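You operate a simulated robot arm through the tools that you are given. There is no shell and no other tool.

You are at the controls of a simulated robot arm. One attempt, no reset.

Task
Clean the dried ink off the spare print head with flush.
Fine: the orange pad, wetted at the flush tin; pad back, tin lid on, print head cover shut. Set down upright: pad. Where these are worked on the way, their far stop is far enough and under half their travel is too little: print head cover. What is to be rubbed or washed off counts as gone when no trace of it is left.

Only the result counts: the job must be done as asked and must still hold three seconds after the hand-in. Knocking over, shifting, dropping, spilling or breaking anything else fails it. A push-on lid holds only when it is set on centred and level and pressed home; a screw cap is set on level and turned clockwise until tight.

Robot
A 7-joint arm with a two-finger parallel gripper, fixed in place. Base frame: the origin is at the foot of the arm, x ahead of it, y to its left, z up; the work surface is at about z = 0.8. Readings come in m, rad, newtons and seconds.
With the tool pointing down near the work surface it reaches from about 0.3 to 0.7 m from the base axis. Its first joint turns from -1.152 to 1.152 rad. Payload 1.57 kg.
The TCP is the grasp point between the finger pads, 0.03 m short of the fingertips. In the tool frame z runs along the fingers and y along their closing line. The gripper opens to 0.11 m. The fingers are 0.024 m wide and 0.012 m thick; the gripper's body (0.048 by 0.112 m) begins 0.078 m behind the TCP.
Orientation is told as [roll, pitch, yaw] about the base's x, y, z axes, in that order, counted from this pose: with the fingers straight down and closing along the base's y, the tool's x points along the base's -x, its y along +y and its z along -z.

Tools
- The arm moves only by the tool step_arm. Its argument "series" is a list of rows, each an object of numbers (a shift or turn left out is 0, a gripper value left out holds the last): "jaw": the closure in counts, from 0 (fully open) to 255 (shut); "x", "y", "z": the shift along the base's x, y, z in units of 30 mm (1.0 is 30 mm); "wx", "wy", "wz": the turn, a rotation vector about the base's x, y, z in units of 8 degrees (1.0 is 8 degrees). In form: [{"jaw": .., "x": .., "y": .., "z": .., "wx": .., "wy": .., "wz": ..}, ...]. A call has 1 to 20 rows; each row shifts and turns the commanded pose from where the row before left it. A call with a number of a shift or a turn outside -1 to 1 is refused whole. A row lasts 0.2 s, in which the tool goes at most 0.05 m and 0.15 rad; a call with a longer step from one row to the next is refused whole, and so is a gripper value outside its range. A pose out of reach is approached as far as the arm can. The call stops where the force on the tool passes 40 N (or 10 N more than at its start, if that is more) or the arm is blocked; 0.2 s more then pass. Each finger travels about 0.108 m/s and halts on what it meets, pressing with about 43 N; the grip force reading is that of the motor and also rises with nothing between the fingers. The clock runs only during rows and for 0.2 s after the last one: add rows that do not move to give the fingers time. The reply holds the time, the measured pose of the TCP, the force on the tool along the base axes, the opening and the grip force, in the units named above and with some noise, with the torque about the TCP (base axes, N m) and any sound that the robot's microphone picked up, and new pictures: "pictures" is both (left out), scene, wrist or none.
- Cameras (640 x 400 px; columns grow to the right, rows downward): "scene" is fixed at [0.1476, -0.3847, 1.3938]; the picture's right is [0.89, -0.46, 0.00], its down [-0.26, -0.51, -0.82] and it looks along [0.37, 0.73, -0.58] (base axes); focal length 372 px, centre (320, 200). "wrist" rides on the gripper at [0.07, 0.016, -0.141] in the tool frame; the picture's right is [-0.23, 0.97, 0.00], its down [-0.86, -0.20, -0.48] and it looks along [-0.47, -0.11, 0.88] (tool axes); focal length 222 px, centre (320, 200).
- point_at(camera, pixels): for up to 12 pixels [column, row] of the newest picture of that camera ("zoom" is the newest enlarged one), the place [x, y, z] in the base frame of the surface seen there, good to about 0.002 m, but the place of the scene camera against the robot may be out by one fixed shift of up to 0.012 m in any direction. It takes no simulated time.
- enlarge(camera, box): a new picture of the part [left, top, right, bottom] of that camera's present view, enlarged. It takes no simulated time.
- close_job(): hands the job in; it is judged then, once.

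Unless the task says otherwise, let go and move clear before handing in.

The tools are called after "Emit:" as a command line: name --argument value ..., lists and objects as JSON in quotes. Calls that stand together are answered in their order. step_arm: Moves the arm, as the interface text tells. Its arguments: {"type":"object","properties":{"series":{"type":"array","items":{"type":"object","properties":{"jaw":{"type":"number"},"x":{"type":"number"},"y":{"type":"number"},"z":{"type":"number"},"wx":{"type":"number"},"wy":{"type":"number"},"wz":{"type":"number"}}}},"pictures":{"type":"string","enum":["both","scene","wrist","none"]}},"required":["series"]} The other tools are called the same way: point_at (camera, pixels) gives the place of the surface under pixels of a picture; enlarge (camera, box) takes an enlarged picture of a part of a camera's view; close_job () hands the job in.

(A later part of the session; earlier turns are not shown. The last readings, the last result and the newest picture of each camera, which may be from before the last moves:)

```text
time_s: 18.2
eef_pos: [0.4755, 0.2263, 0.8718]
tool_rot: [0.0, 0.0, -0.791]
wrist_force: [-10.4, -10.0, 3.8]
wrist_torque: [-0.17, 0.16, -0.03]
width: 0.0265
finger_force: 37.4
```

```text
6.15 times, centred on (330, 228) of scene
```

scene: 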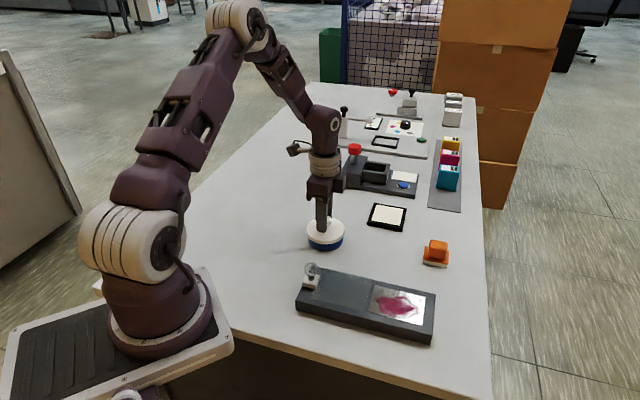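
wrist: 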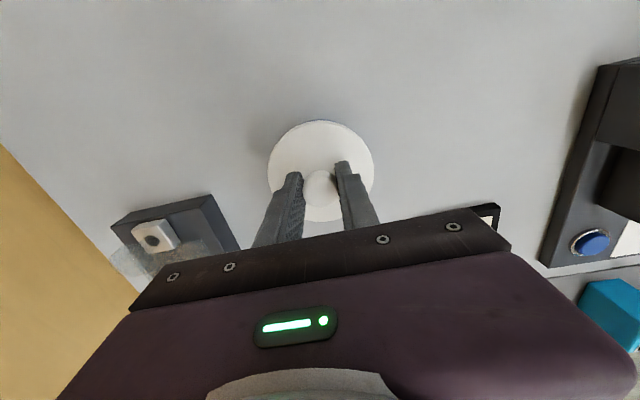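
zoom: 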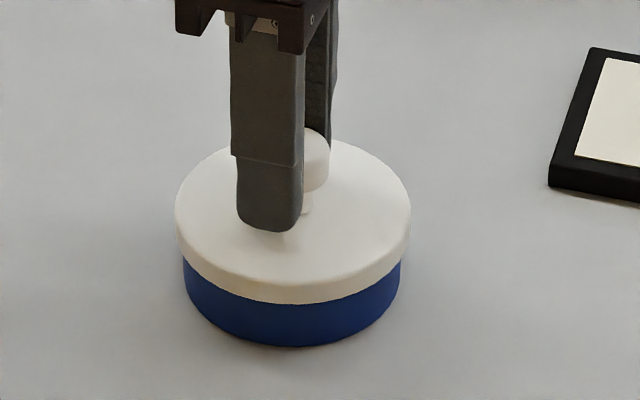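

The grip holds at 26.5 mm with a 14 N side load from slight misalignment. I'll relieve that, then lift slowly.

Emit:
step_arm --series '[{"x": -0.015, "y": -0.015}, {}, {"z": 0.05}, {"z": 0.05}, {}]' --pictures "scene"

Emit:
enlarge --camera "scene" --box '[285, 195, 375, 260]'

```text
time_s: 19.4
eef_pos: [0.4742, 0.2258, 0.8731]
tool_rot: [0.003, 0.0, -0.787]
wrist_force: [0.9, 0.6, -0.7]
wrist_torque: [-0.02, -0.02, -0.03]
width: 0.0263
finger_force: 37.3
heard: snap
```

scene: 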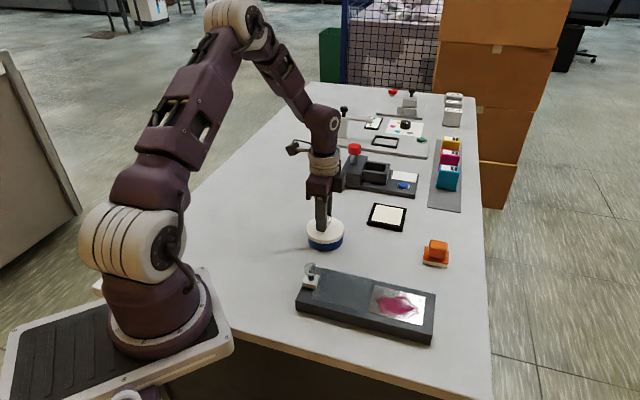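

```text
6.15 times, centred on (330, 228) of scene
```

zoom: 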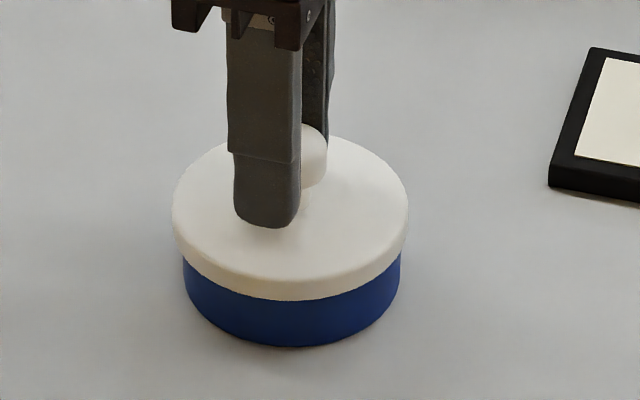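

A "snap" was heard and the lid is free, lifted a few mm. I'll raise it, look at its underside height, and carry it to clear table near (0.36, 0.30).

Emit:
step_arm --series '[{"z": 0.5}, {"z": 0.8}, {"z": 0.8}, {"x": -0.76, "y": 0.49}, {"x": -0.76, "y": 0.49}, {"x": -0.76, "y": 0.49}, {"x": -0.76, "y": 0.49}, {"x": -0.76, "y": 0.49}, {}]'

Emit:
enlarge --camera "scene" --box '[235, 175, 365, 265]'

```text
time_s: 21.4
eef_pos: [0.3601, 0.2961, 0.937]
tool_rot: [0.003, 0.0, -0.788]
wrist_force: [-0.1, 0.6, -0.7]
wrist_torque: [0.01, 0.03, 0.0]
width: 0.0266
finger_force: 37.8
```

scene: 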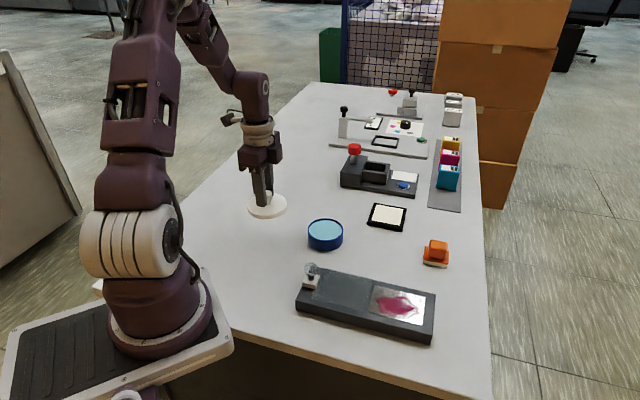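
wrist: 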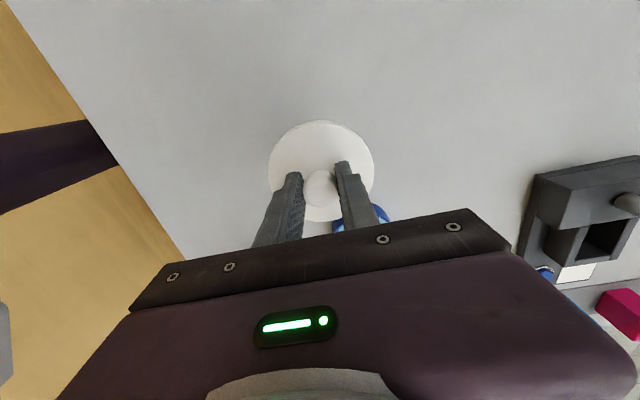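

```text
4.44 times, centred on (300, 220) of scene
```

zoom: 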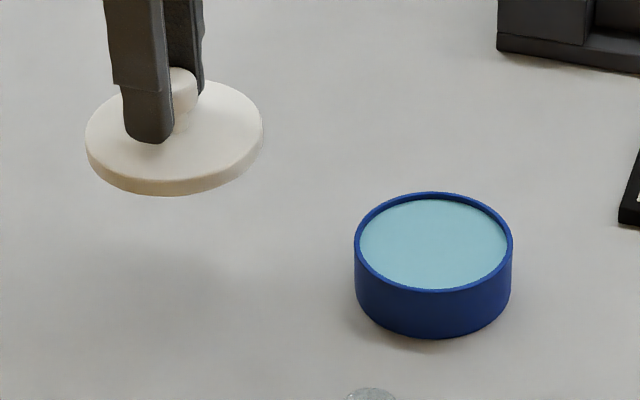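

The tin is open with light-blue flush near the brim. I'll measure the tin rim and lid in the zoom, then lower the lid to the table in small final steps.

Emit:
point_at --camera "zoom" --pixels '[[433, 240], [380, 240], [490, 240], [433, 280], [433, 200], [357, 240], [510, 240], [433, 288], [435, 335], [175, 193], [175, 180], [120, 150]]'

Emit:
step_arm --series '[{"z": -0.8}, {"z": -0.8}, {"z": -0.7}, {"z": -0.3}, {}]' --pictures "scene"

```text
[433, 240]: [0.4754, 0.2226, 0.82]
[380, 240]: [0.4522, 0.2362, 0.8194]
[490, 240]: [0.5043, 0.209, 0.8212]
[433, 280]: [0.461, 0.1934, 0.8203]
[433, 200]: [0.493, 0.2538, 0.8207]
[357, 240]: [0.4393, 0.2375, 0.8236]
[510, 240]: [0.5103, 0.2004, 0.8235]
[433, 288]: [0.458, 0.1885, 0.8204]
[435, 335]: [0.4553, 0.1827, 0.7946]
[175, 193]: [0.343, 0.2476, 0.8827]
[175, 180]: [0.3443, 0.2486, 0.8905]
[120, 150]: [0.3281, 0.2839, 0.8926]
```

```text
time_s: 22.6
eef_pos: [0.357, 0.2988, 0.8579]
tool_rot: [0.001, 0.0, -0.787]
wrist_force: [-0.5, 0.7, 0.3]
wrist_torque: [0.0, -0.01, 0.03]
width: 0.0265
finger_force: 37.4
```

scene: 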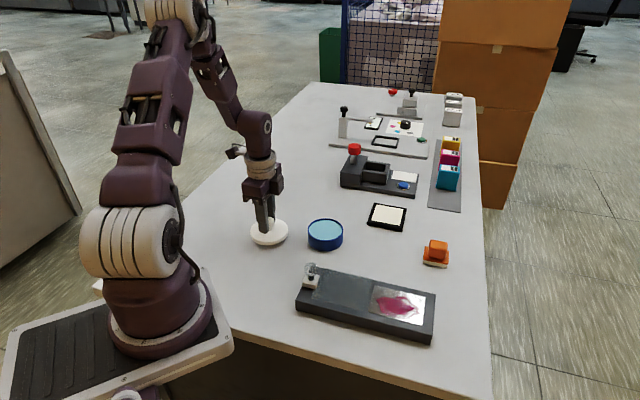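

The lid bottom sits about 46 mm below the TCP, so it should touch the table near TCP z 0.846. I'll lower in small steps, checking force.

Emit:
step_arm --series '[{"z": -0.15}, {"z": -0.1}, {"z": -0.05}, {}]' --pictures "scene"

Emit:
enlarge --camera "scene" --box '[235, 195, 325, 260]'

```text
time_s: 23.6
eef_pos: [0.3607, 0.3004, 0.8499]
tool_rot: [0.002, 0.001, -0.787]
wrist_force: [1.2, -0.2, 0.0]
wrist_torque: [0.03, 0.04, 0.02]
width: 0.0265
finger_force: 37.3
```

scene: 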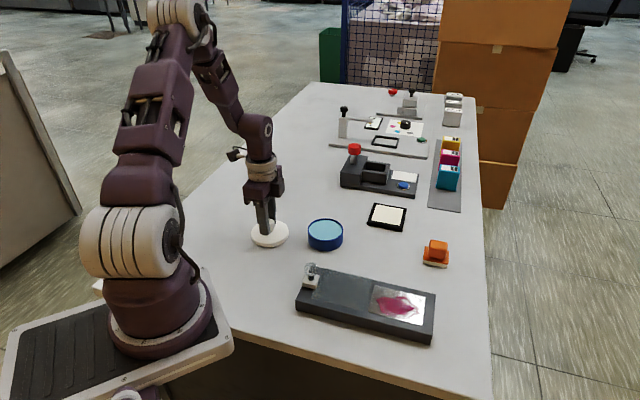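

```text
6.15 times, centred on (280, 228) of scene
```

zoom: 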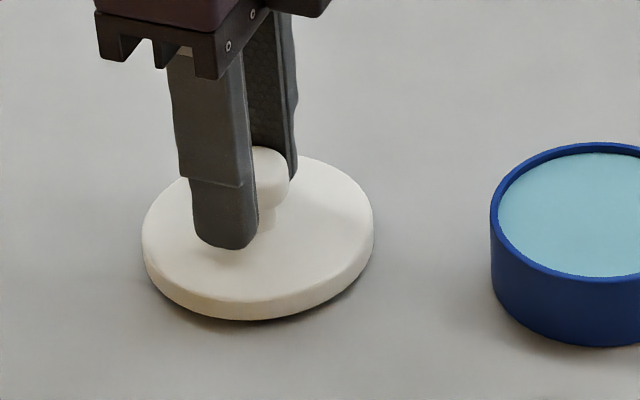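

The lid is close to the table with a thin shadow gap below it and no contact force yet. I'll go on down 1 mm at a time.

Emit:
step_arm --series '[{"z": -0.04}, {"z": -0.04}, {"z": -0.04}, {}]' --pictures "none"

```text
time_s: 24.6
eef_pos: [0.3601, 0.2997, 0.8465]
tool_rot: [0.001, -0.001, -0.788]
wrist_force: [-0.1, 0.6, -0.8]
wrist_torque: [0.0, -0.03, 0.0]
width: 0.0263
finger_force: 37.8
```

Emit:
step_arm --series '[{"z": -0.04}, {"z": -0.04}, {}]' --pictures "none"

```text
time_s: 25.4
eef_pos: [0.36, 0.2994, 0.8429]
tool_rot: [0.002, -0.001, -0.787]
wrist_force: [-0.4, 0.6, -0.7]
wrist_torque: [-0.01, -0.01, 0.0]
width: 0.0266
finger_force: 37.4
```

No contact at TCP z 0.843 yet; I'll look at the lid's edge against the table before lowering further.

Emit:
step_arm --series '[{"z": -0.04}, {}]'

Emit:
enlarge --camera "scene" --box '[235, 195, 325, 260]'

```text
time_s: 26.0
eef_pos: [0.3599, 0.299, 0.8429]
tool_rot: [0.003, -0.001, -0.789]
wrist_force: [-0.2, 0.5, 0.3]
wrist_torque: [0.0, 0.0, -0.03]
width: 0.0265
finger_force: 37.7
```

scene: 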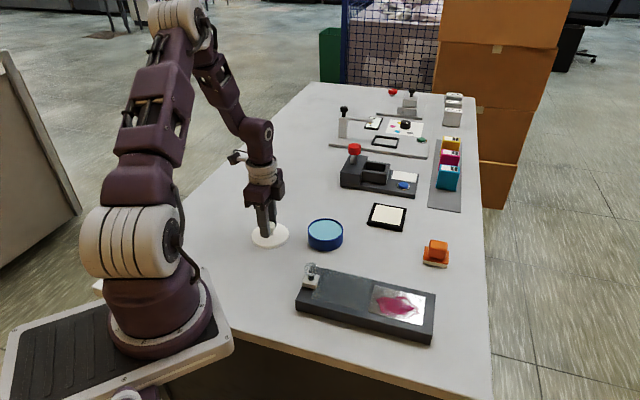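
wrist: 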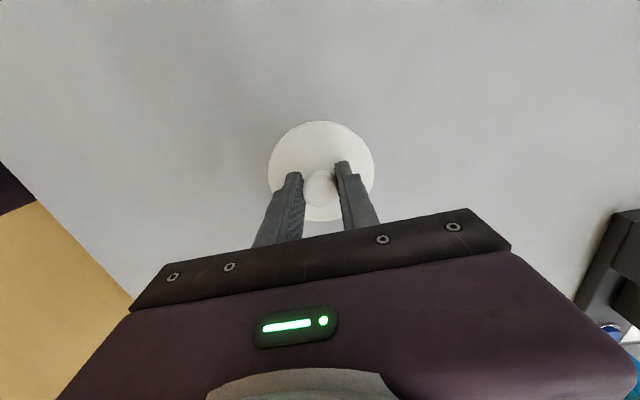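

```text
6.15 times, centred on (280, 228) of scene
```

zoom: 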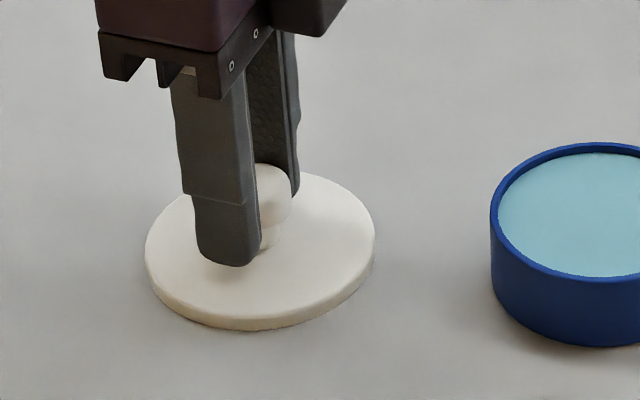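

The fingertips look lower relative to the knob than before, so the lid may already be touching. I'll read the lid-top height.

Emit:
point_at --camera "zoom" --pixels '[[300, 280], [200, 285], [330, 210], [275, 175], [240, 326], [120, 320], [350, 320]]'

Emit:
point_at --camera "wrist" --pixels '[[319, 185], [290, 160], [345, 150], [318, 140], [318, 110], [260, 130]]'

```text
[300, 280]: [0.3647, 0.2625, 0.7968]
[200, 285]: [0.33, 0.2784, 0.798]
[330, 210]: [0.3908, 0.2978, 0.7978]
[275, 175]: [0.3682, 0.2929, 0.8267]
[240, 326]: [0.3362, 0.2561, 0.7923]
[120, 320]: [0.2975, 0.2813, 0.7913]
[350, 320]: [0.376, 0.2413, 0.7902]
```

```text
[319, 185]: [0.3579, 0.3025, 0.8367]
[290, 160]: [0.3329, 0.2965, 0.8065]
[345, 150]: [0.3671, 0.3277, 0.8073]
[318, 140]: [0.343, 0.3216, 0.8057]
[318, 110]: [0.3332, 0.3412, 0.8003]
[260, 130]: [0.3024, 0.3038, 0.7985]
```

The lid top reads z 0.806, so it is within about a millimetre of the table. I'll lower in half-millimetre steps until the force shows.

Emit:
step_arm --series '[{"z": -0.03}, {"z": -0.02}, {}]' --pictures "none"

```text
time_s: 26.8
eef_pos: [0.3598, 0.2986, 0.8408]
tool_rot: [0.0, 0.0, -0.787]
wrist_force: [0.3, -1.2, -0.8]
wrist_torque: [0.03, -0.01, 0.01]
width: 0.0265
finger_force: 37.0
```

Emit:
step_arm --series '[{"z": -0.03}, {}]' --pictures "none"

```text
time_s: 27.4
eef_pos: [0.3603, 0.3001, 0.8401]
tool_rot: [0.003, -0.001, -0.787]
wrist_force: [0.2, -1.3, -0.1]
wrist_torque: [0.01, -0.02, -0.04]
width: 0.0269
finger_force: 37.9
```

Emit:
step_arm --series '[{"z": -0.03}, {}]' --pictures "scene"

Emit:
enlarge --camera "scene" --box '[235, 195, 325, 260]'

```text
time_s: 28.0
eef_pos: [0.3588, 0.2993, 0.8383]
tool_rot: [0.001, 0.0, -0.787]
wrist_force: [0.1, 0.9, 0.3]
wrist_torque: [-0.03, 0.01, -0.03]
width: 0.0266
finger_force: 37.2
```

scene: 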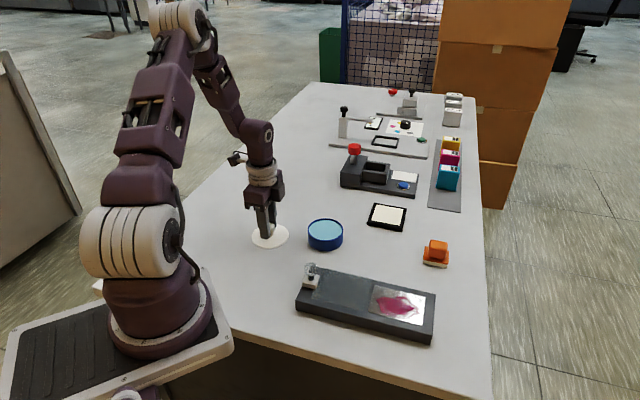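

```text
6.15 times, centred on (280, 228) of scene
```

zoom: 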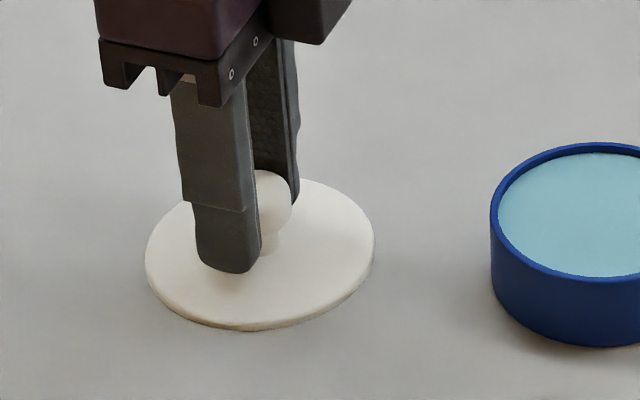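

The lid's rim looks thinner in this zoom than in the air (about 9 px against 23 px), as if it is sinking into the table without any force. I'll measure heights now before doing anything else.

Emit:
point_at --camera "zoom" --pixels '[[300, 290], [200, 295], [330, 210], [275, 185], [165, 260], [365, 250], [240, 322], [240, 328], [240, 340]]'

Emit:
step_arm --series '[{}]' --pictures "wrist"

Emit:
point_at --camera "wrist" --pixels '[[319, 185], [290, 160], [345, 150], [318, 140], [318, 110], [260, 130]]'

```text
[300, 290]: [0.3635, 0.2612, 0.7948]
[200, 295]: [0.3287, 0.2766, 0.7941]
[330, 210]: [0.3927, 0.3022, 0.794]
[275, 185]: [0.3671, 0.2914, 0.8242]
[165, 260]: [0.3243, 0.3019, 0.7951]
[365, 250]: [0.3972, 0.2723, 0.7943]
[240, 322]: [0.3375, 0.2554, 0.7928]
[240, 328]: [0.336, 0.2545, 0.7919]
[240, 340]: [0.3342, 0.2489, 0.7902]
```

```text
time_s: 28.4
eef_pos: [0.3605, 0.299, 0.8391]
tool_rot: [0.003, -0.001, -0.787]
wrist_force: [-0.5, 0.8, 0.2]
wrist_torque: [0.01, 0.02, 0.01]
width: 0.0267
finger_force: 37.8
```

wrist: 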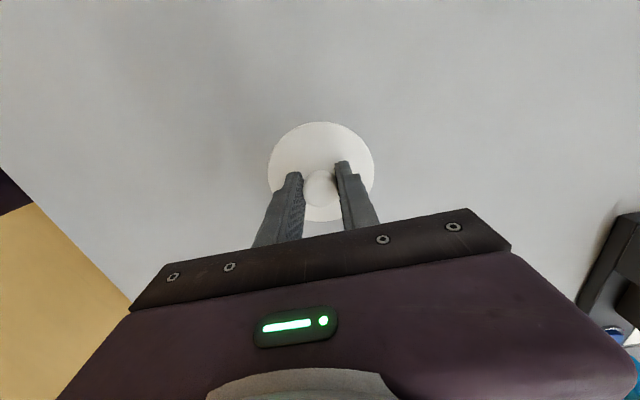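

```text
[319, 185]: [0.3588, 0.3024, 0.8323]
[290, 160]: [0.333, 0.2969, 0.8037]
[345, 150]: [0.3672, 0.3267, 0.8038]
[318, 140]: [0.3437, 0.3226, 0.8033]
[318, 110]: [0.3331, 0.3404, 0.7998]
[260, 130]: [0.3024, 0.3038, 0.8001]
```

The lid top reads 0.8037 against a table of 0.800, so the held lid gets no contact from the table and has sunk in a few mm. I'll raise it about 9 mm and find the height where its underside just clears the table by sight.

Emit:
step_arm --series '[{"z": 0.15}, {"z": 0.15}, {}]' --pictures "scene"

Emit:
enlarge --camera "scene" --box '[245, 215, 295, 255]'

```text
time_s: 29.2
eef_pos: [0.3605, 0.299, 0.8476]
tool_rot: [0.002, 0.0, -0.786]
wrist_force: [-0.4, 0.4, -0.6]
wrist_torque: [0.0, 0.02, 0.0]
width: 0.0265
finger_force: 37.6
```

scene: 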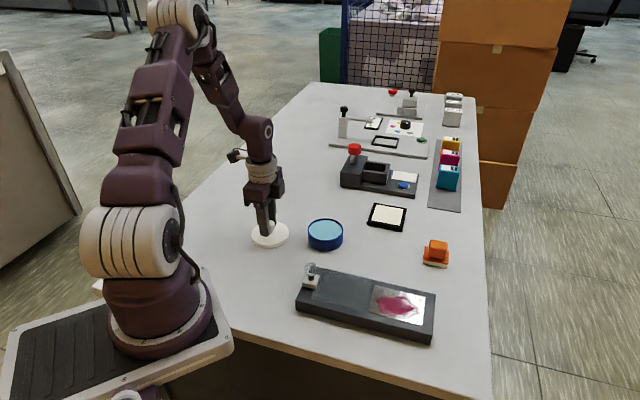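

```text
10.00 times, centred on (270, 235) of scene
```

zoom: 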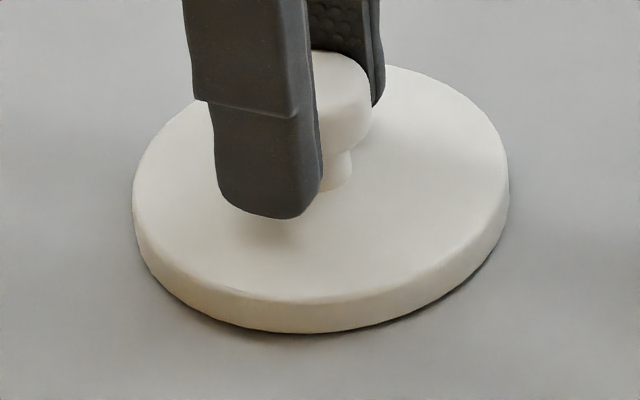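

At TCP z 0.8476 the lid's underside is just about at the table, with a thin shadow around (310,335). I'll raise half a millimetre and open gently.

Emit:
step_arm --series '[{"z": 0.02}, {}, {"jaw": 160}, {"jaw": 160}, {"jaw": 160}]'

Emit:
enlarge --camera "scene" --box '[245, 215, 295, 255]'

```text
time_s: 30.4
eef_pos: [0.3605, 0.3002, 0.8479]
tool_rot: [0.001, 0.0, -0.788]
wrist_force: [-0.5, 0.4, -0.5]
wrist_torque: [0.0, -0.04, -0.01]
width: 0.0413
finger_force: 0.1
```

scene: 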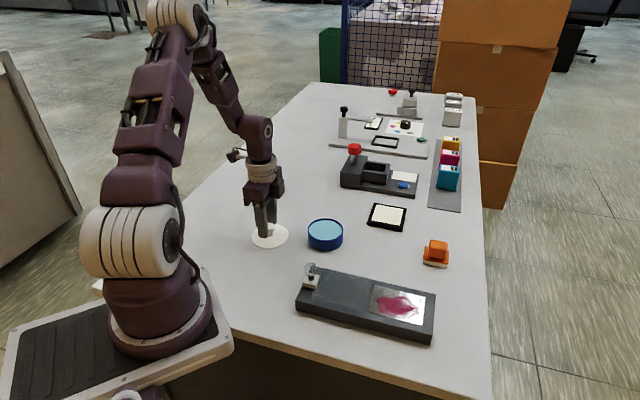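
wrist: 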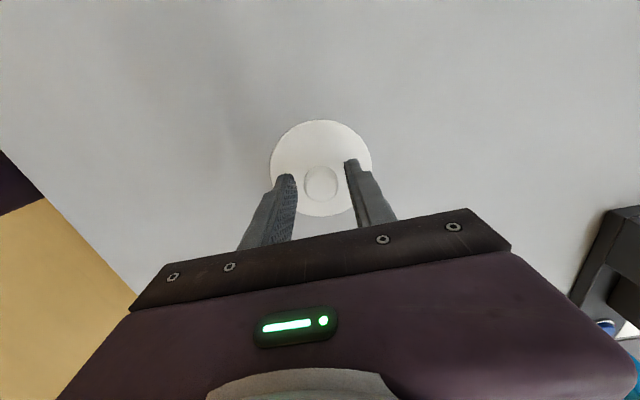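

```text
10.00 times, centred on (270, 235) of scene
```

zoom: 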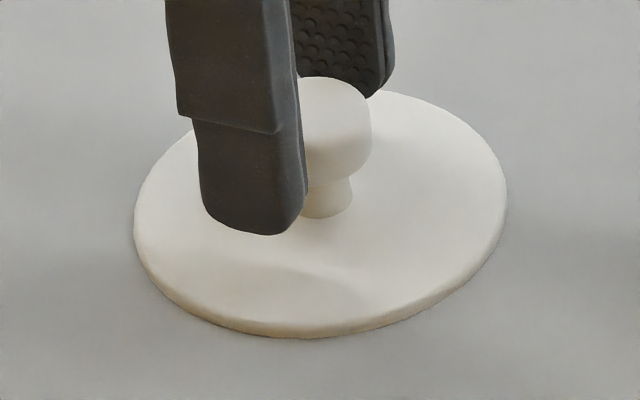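

The lid dropped a few mm and settled with its skirt partly hidden, knob upright. I'll open fully, rise, and check that it stays there.

Emit:
step_arm --series '[{"jaw": 0}, {"jaw": 0}, {"z": 0.8}, {"z": 1.0}, {"z": 1.0}, {"z": 0.8}]'

Emit:
enlarge --camera "scene" --box '[245, 205, 355, 265]'

```text
time_s: 31.8
eef_pos: [0.3587, 0.2967, 0.9584]
tool_rot: [0.003, -0.002, -0.787]
wrist_force: [-0.1, -0.1, 0.2]
wrist_torque: [0.0, 0.04, 0.03]
width: 0.11
finger_force: 0.1
```

scene: 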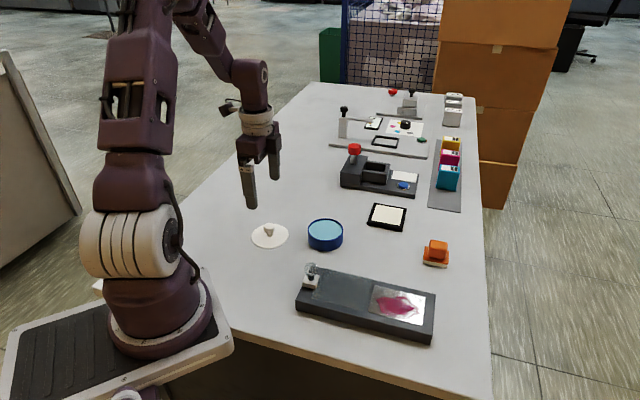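
wrist: 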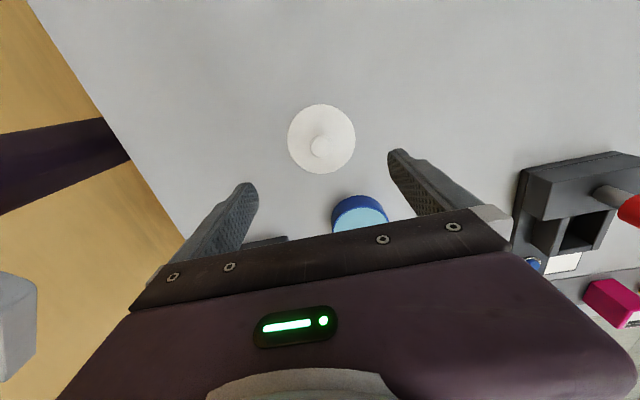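

```text
5.82 times, centred on (300, 235) of scene
```

zoom: 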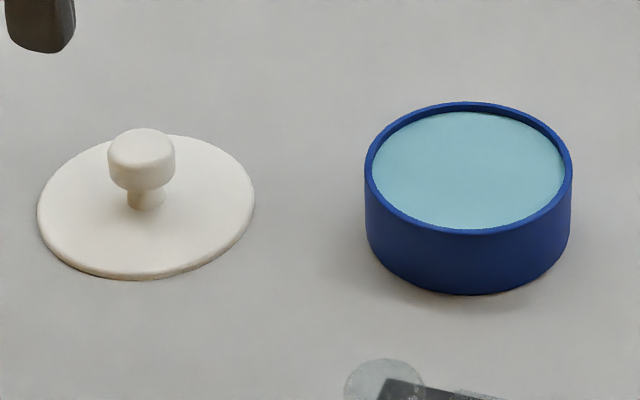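

The lid rests upright at (145,210) in the zoom. I'll record its position and height, and the tin's, for putting it back later.

Emit:
point_at --camera "wrist" --pixels '[[324, 146], [313, 148], [335, 145], [324, 136], [324, 157], [290, 145], [353, 138], [320, 107], [322, 172], [300, 130], [345, 205], [380, 205]]'

Emit:
point_at --camera "zoom" --pixels '[[140, 135], [90, 230], [200, 220], [145, 272], [40, 205], [252, 200], [145, 290], [470, 170], [368, 185], [569, 180], [470, 105], [470, 230]]'

```text
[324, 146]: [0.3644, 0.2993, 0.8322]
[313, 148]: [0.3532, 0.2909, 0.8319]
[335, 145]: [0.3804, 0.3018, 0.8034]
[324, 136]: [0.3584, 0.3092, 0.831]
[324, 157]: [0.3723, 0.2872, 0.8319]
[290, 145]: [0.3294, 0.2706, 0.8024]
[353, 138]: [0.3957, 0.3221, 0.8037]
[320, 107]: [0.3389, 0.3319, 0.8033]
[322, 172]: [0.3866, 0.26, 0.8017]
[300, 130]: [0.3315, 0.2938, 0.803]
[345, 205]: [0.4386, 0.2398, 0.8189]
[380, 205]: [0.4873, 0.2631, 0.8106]
```

```text
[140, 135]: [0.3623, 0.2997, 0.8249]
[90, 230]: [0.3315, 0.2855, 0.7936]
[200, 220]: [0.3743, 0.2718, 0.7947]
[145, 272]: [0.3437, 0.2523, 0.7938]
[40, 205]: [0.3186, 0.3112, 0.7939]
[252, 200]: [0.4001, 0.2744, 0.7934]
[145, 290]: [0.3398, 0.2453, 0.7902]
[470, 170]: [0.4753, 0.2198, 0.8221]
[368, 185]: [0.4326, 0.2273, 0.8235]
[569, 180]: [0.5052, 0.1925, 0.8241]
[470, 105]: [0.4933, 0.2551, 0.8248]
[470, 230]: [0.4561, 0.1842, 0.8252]
```

The lid sits flat with its top at z 0.803 and knob top at 0.832. Next I'll move toward the orange pad and look at its handle and orientation.

Emit:
step_arm --series '[{"z": 0.8, "x": 0.3, "y": -0.3}, {"x": 0.82, "y": -0.88, "z": 0.1}, {"x": 0.82, "y": -0.88}, {"x": 0.82, "y": -0.88}, {"x": 0.82, "y": -0.88}, {"x": 0.82, "y": -0.88}, {"x": 0.82, "y": -0.88}, {"x": 0.82, "y": -0.88}, {"x": 0.82, "y": -0.88}, {}]'

Emit:
enlarge --camera "scene" --box '[410, 230, 460, 275]'

```text
time_s: 34.0
eef_pos: [0.5691, 0.0789, 0.9822]
tool_rot: [0.001, 0.0, -0.787]
wrist_force: [-0.3, -0.2, -0.8]
wrist_torque: [-0.02, -0.02, 0.02]
width: 0.11
finger_force: 0.1
```

scene: 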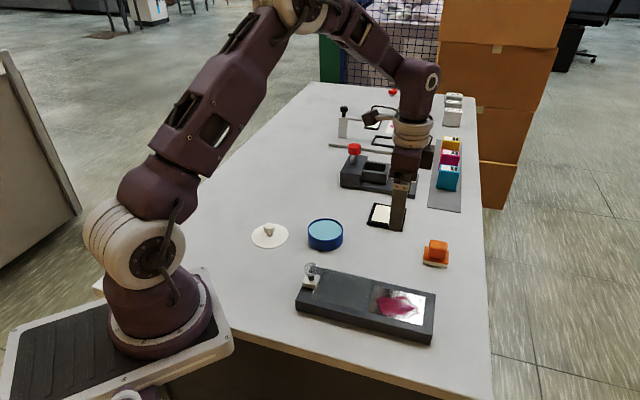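
wrist: 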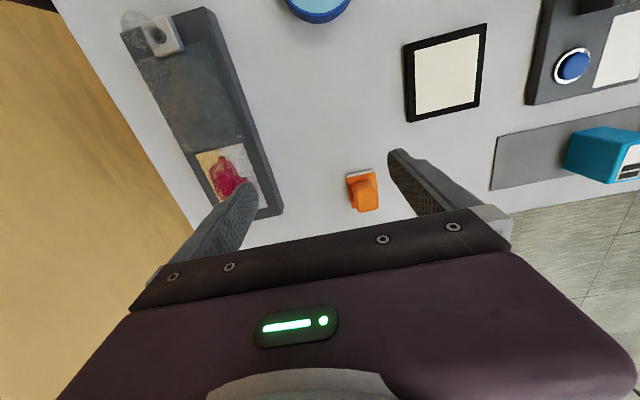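

```text
8.89 times, centred on (435, 252) of scene
```

zoom: 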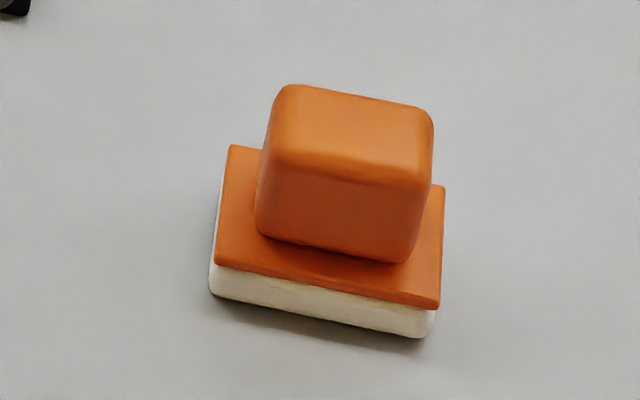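

The pad is a white sponge under an orange plate with a block handle. I'll enlarge it in the wrist view and measure.

Emit:
enlarge --camera "wrist" --box '[330, 155, 400, 220]'

Emit:
point_at --camera "zoom" --pixels '[[320, 200]]'

Emit:
point_at --camera "wrist" --pixels '[[348, 176], [372, 171], [353, 207], [365, 200], [359, 190], [376, 190], [358, 210], [376, 207], [368, 198], [350, 190]]'

```text
6.15 times, centred on (365, 188) of wrist
```

zoom: 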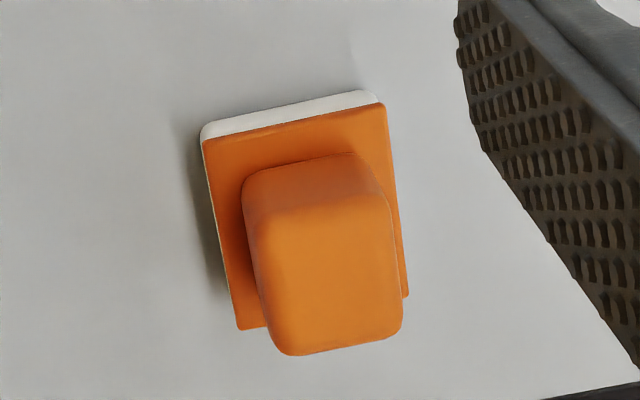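

```text
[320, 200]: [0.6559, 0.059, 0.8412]
```

```text
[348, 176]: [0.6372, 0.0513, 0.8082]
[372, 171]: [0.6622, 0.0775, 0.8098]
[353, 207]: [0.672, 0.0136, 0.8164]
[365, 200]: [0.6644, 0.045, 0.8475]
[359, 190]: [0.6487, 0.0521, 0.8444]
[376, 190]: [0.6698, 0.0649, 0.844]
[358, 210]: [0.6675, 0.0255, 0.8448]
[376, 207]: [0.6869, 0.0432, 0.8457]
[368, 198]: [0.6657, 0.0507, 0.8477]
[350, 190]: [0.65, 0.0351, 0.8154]
```

The pad's long side lies along the slab's axis, matching my current yaw; its handle centre is near (0.667, 0.0455) with top at z 0.8475. I'll hover above it and re-measure.

Emit:
step_arm --series '[{"x": 0.81, "y": -0.28, "z": -0.4}, {"x": 0.81, "y": -0.28, "z": -0.4}, {"x": 0.81, "y": -0.28, "z": -0.4}, {"x": 0.81, "y": -0.28, "z": -0.4}, {}]'

Emit:
enlarge --camera "wrist" --box '[260, 90, 390, 215]'

```text
time_s: 35.2
eef_pos: [0.6641, 0.046, 0.933]
tool_rot: [0.002, -0.002, -0.79]
wrist_force: [-0.3, 0.1, -1.0]
wrist_torque: [0.01, 0.0, 0.0]
width: 0.11
finger_force: 0.1
```

scene: 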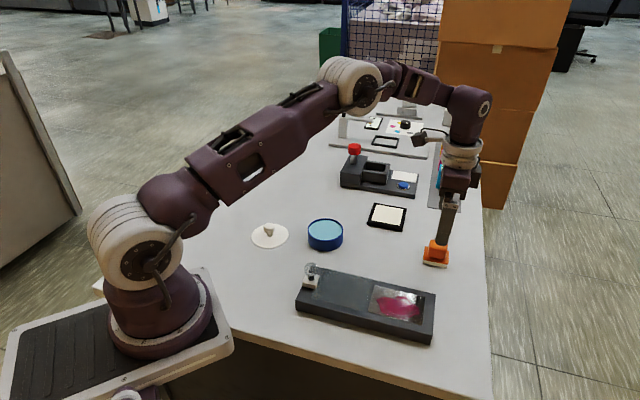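
wrist: 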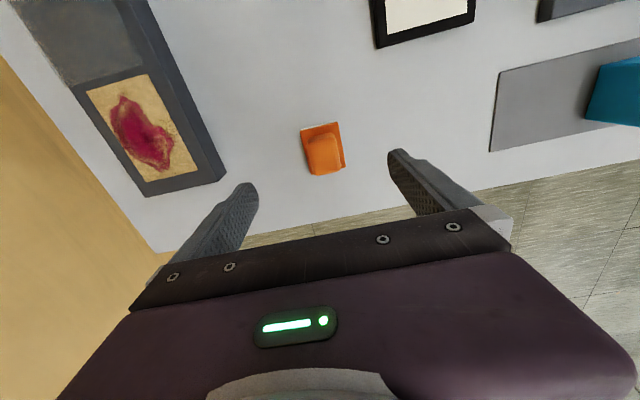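

```text
3.20 times, centred on (325, 152) of wrist
```

zoom: 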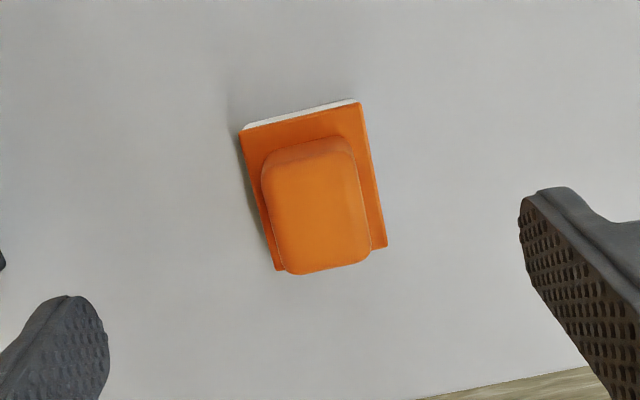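

I'll measure the handle-top and plate corners in this zoom.

Emit:
point_at --camera "zoom" --pixels '[[272, 180], [350, 162], [364, 248], [290, 266], [316, 212], [244, 136], [356, 108], [384, 243], [276, 266], [254, 180], [372, 190]]'

```text
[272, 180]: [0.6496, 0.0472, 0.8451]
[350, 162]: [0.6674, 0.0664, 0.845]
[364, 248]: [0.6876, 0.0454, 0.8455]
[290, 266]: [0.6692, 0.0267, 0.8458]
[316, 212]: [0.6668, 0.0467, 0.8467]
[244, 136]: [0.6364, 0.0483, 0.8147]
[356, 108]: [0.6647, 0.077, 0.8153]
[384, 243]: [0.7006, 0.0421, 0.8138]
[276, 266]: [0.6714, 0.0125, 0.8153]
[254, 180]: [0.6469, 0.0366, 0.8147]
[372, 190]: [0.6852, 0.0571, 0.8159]
```

The handle centre is (0.6684, 0.046) and the plate is 50 × 40 mm, square to the gripper. I'll shift 4 mm in x and go down to z 0.85.

Emit:
step_arm --series '[{"x": 0.14, "z": -0.5}, {"z": -0.8}, {"z": -0.8}, {"z": -0.6}, {}]'

Emit:
enlarge --camera "scene" --box '[400, 215, 480, 275]'

```text
time_s: 36.4
eef_pos: [0.6687, 0.045, 0.8522]
tool_rot: [0.004, 0.0, -0.787]
wrist_force: [0.6, -0.7, 0.4]
wrist_torque: [-0.04, 0.04, -0.02]
width: 0.11
finger_force: 0.1
```

scene: 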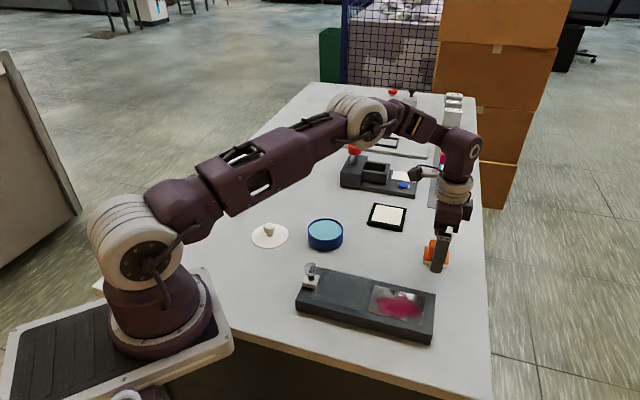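
wrist: 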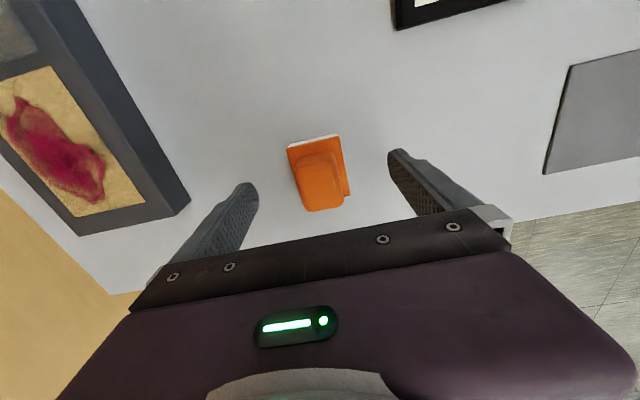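

```text
6.67 times, centred on (440, 245) of scene
```

zoom: 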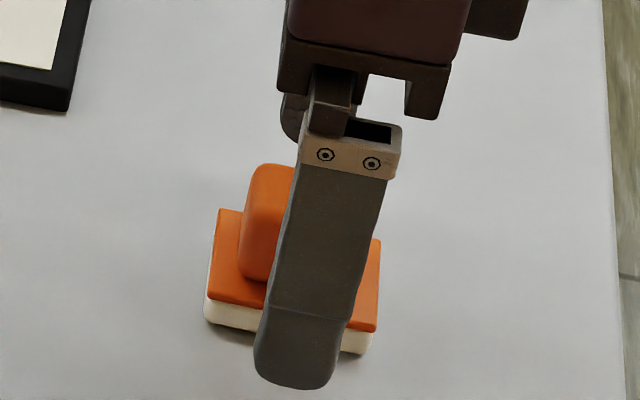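

The fingers straddle the handle with clearance on both sides. I'll close on it.

Emit:
step_arm --series '[{"jaw": 255}, {"jaw": 255}, {"jaw": 255}, {"jaw": 255}, {"jaw": 255}]'

Emit:
enlarge --camera "scene" --box '[400, 215, 480, 275]'

```text
time_s: 37.6
eef_pos: [0.6693, 0.0453, 0.8515]
tool_rot: [0.001, 0.0, -0.788]
wrist_force: [0.4, 0.3, 0.3]
wrist_torque: [-0.05, -0.03, 0.0]
width: 0.031
finger_force: 39.6
```

scene: 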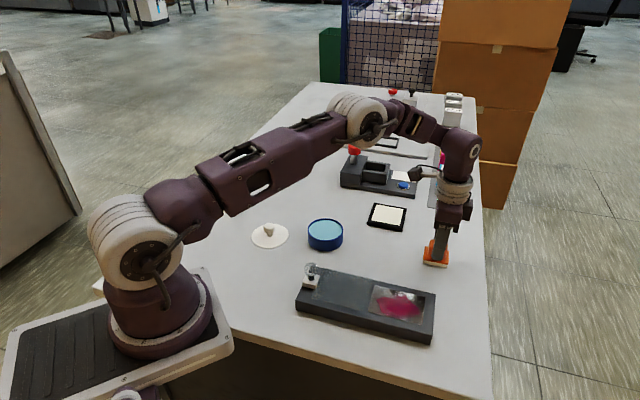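
wrist: 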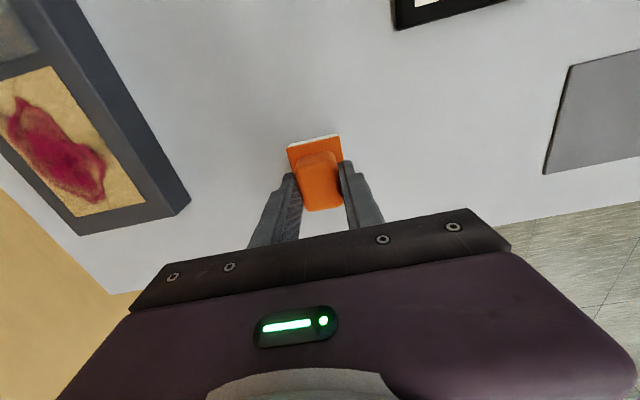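

```text
6.67 times, centred on (440, 245) of scene
```

zoom: 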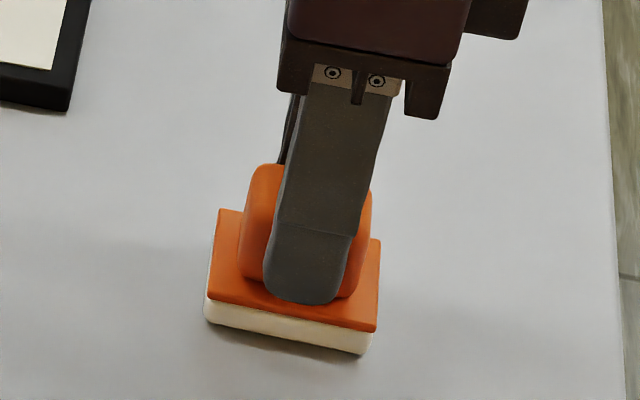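

The pad is held at 31 mm, with TCP z 0.8515 when its sponge is on the table. I'll lift, carry it over the tin centre at about (0.4755, 0.226), and look before dipping.

Emit:
step_arm --series '[{"z": 0.5}, {"z": 0.9}, {"z": 0.9}, {"z": 0.9}, {"x": -0.806, "y": 0.753}, {"x": -0.806, "y": 0.753}, {"x": -0.806, "y": 0.753}, {"x": -0.806, "y": 0.753}, {"x": -0.806, "y": 0.753}, {"x": -0.806, "y": 0.753}, {"x": -0.806, "y": 0.753}, {"x": -0.806, "y": 0.753}, {}, {}]'

Emit:
enlarge --camera "scene" --box '[275, 170, 375, 260]'

```text
time_s: 40.6
eef_pos: [0.4749, 0.2272, 0.9493]
tool_rot: [0.001, -0.001, -0.788]
wrist_force: [-0.1, -0.2, -0.2]
wrist_torque: [0.0, 0.0, 0.03]
width: 0.0307
finger_force: 40.2
```

scene: 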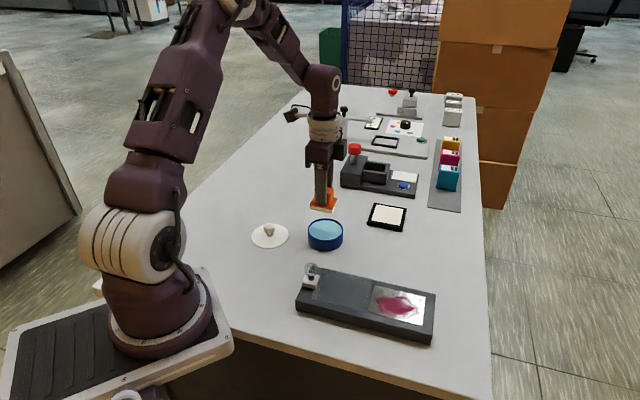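
wrist: 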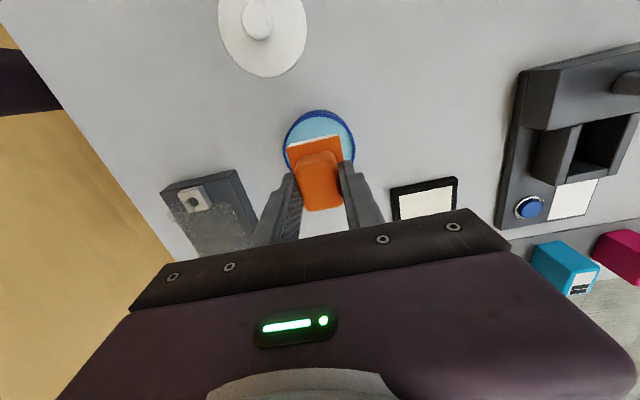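

```text
4.44 times, centred on (325, 215) of scene
```

zoom: 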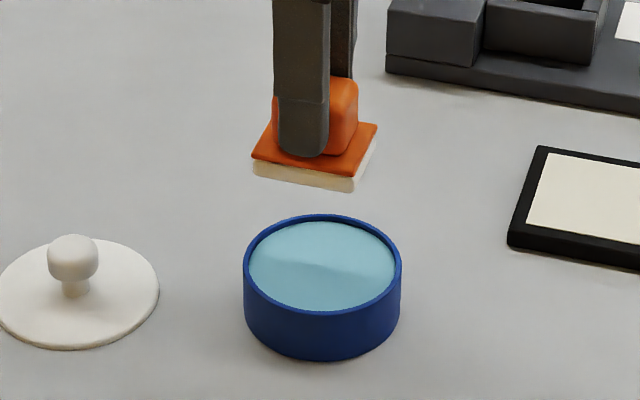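

The pad is over the tin. I'll measure the tin's rim and the flush level with the wrist camera before lowering.

Emit:
point_at --camera "wrist" --pixels '[[286, 150], [354, 140], [318, 112], [300, 122], [340, 117], [318, 126], [345, 130], [297, 140]]'

Emit:
enlarge --camera "wrist" --box '[265, 95, 375, 215]'

```text
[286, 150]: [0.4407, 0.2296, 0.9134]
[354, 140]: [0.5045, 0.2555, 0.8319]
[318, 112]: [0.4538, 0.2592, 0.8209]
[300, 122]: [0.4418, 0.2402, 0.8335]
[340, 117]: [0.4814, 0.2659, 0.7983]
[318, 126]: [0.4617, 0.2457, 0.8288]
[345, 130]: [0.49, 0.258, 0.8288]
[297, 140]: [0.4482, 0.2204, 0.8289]
```

```text
3.33 times, centred on (320, 155) of wrist
```

zoom: 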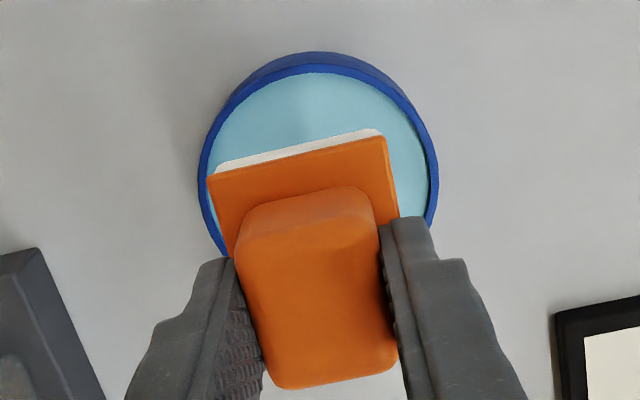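

The flush surface is at z 0.829 and the rim at about 0.833. I'll lower so the sponge bottom reaches about 0.828, going slowly at the end.

Emit:
step_arm --series '[{"z": -0.8}, {"z": -0.7}, {"z": -0.4}, {"z": -0.25}, {}]'

Emit:
enlarge --camera "scene" --box '[275, 170, 375, 260]'

Emit:
enlarge --camera "wrist" --box '[265, 95, 375, 215]'

```text
time_s: 41.8
eef_pos: [0.4747, 0.2266, 0.8866]
tool_rot: [0.002, 0.0, -0.786]
wrist_force: [-0.1, 0.4, -0.3]
wrist_torque: [-0.01, -0.02, -0.01]
width: 0.0309
finger_force: 40.2
```

scene: 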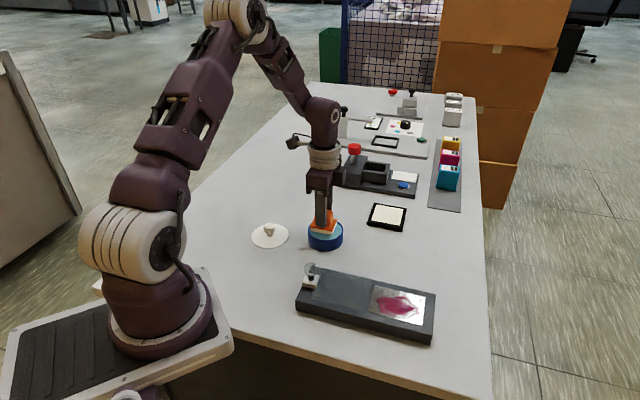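
wrist: 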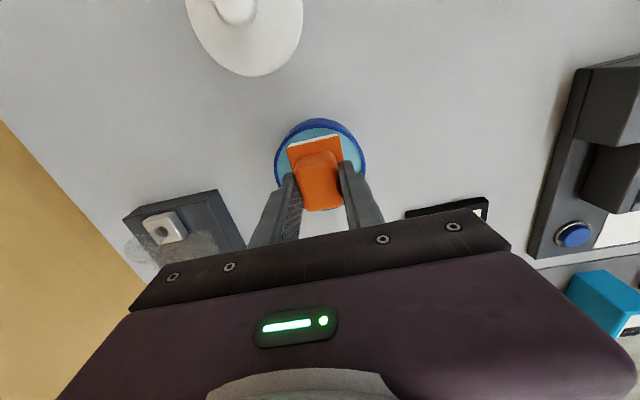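

```text
4.44 times, centred on (325, 215) of scene
```

zoom: 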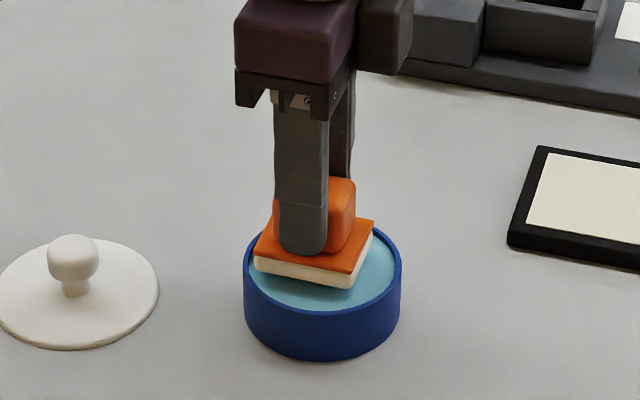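

```text
3.33 times, centred on (320, 155) of wrist
```

zoom: 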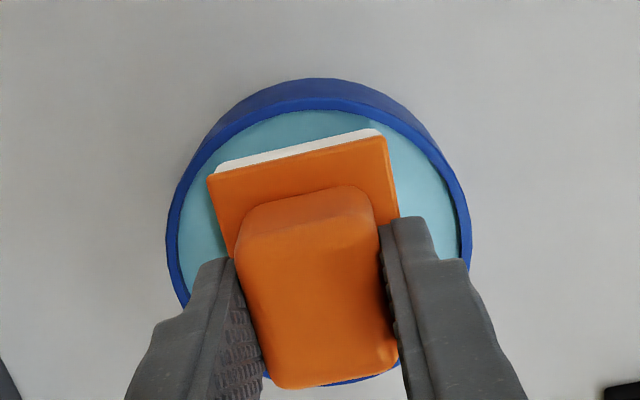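

The pad sits well inside the rim, sponge bottom at about 0.835. I'll lower another 7 mm in small steps to touch the flush.

Emit:
step_arm --series '[{"z": -0.1}, {"z": -0.08}, {"z": -0.06}, {}, {}]'

Emit:
enlarge --camera "scene" --box '[295, 195, 355, 255]'

```text
time_s: 43.0
eef_pos: [0.4753, 0.2259, 0.8797]
tool_rot: [0.005, 0.001, -0.786]
wrist_force: [-0.1, 7.8, 27.7]
wrist_torque: [0.07, 0.1, -0.04]
width: 0.0306
finger_force: 39.8
```

scene: 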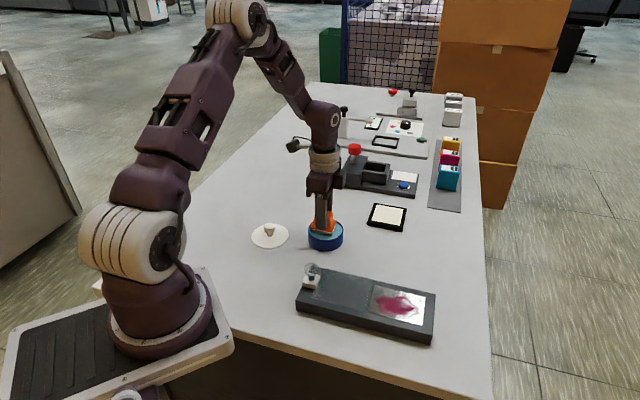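
wrist: 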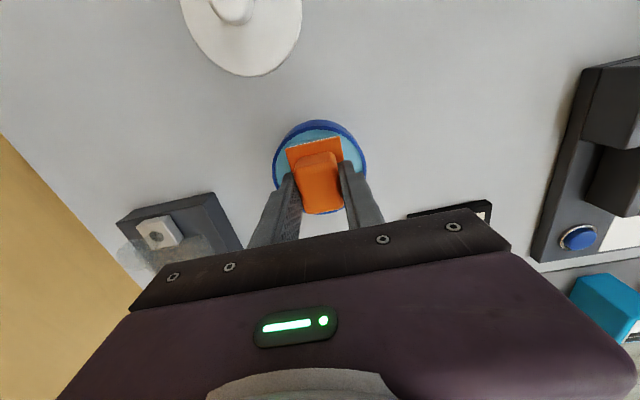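

```text
6.67 times, centred on (325, 225) of scene
```

zoom: 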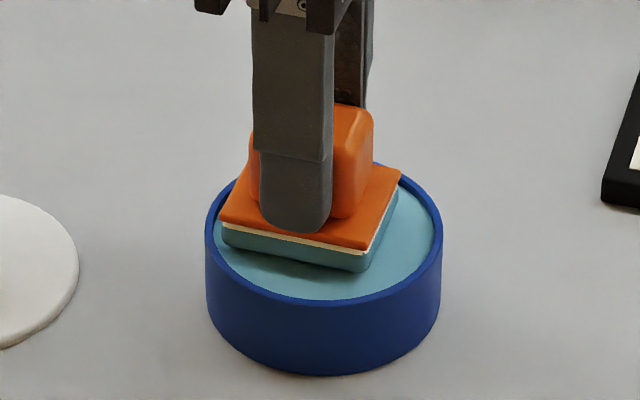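

The sponge's side has turned blue at (290,245) in the zoom, so the pad is wetted, with 28 N of contact. I'll lift straight up and check the pad and tin.

Emit:
step_arm --series '[{"z": 0.1}, {"z": 0.3}, {"z": 0.8}, {"z": 0.9}, {"z": 0.4}, {}]'

Emit:
enlarge --camera "scene" --box '[275, 170, 375, 260]'

```text
time_s: 44.4
eef_pos: [0.4725, 0.2244, 0.9529]
tool_rot: [0.002, -0.002, -0.787]
wrist_force: [-0.4, 0.0, -0.6]
wrist_torque: [0.01, -0.04, 0.0]
width: 0.0309
finger_force: 39.8
```

scene: 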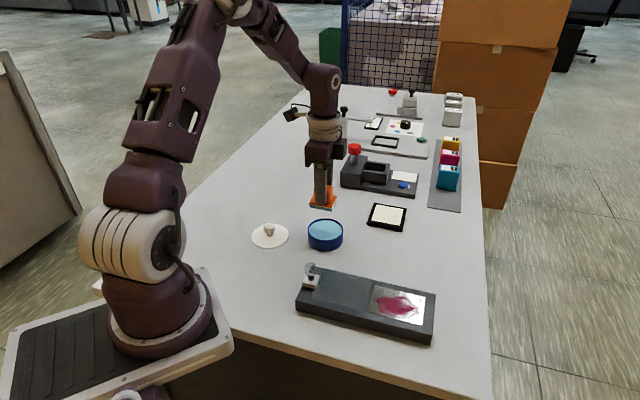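
wrist: 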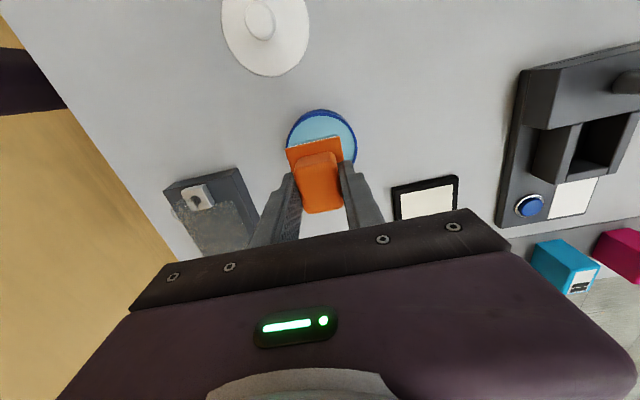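

```text
4.44 times, centred on (325, 215) of scene
```

zoom: 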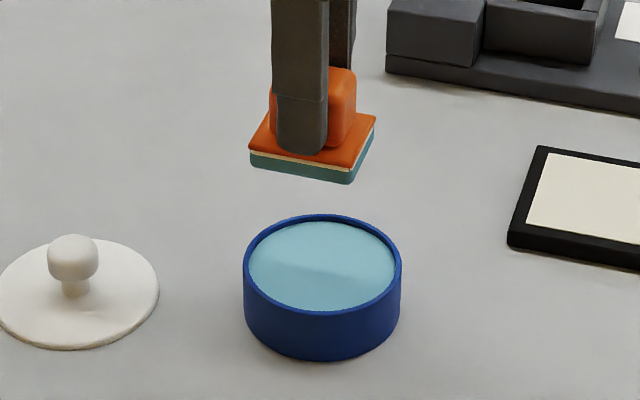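

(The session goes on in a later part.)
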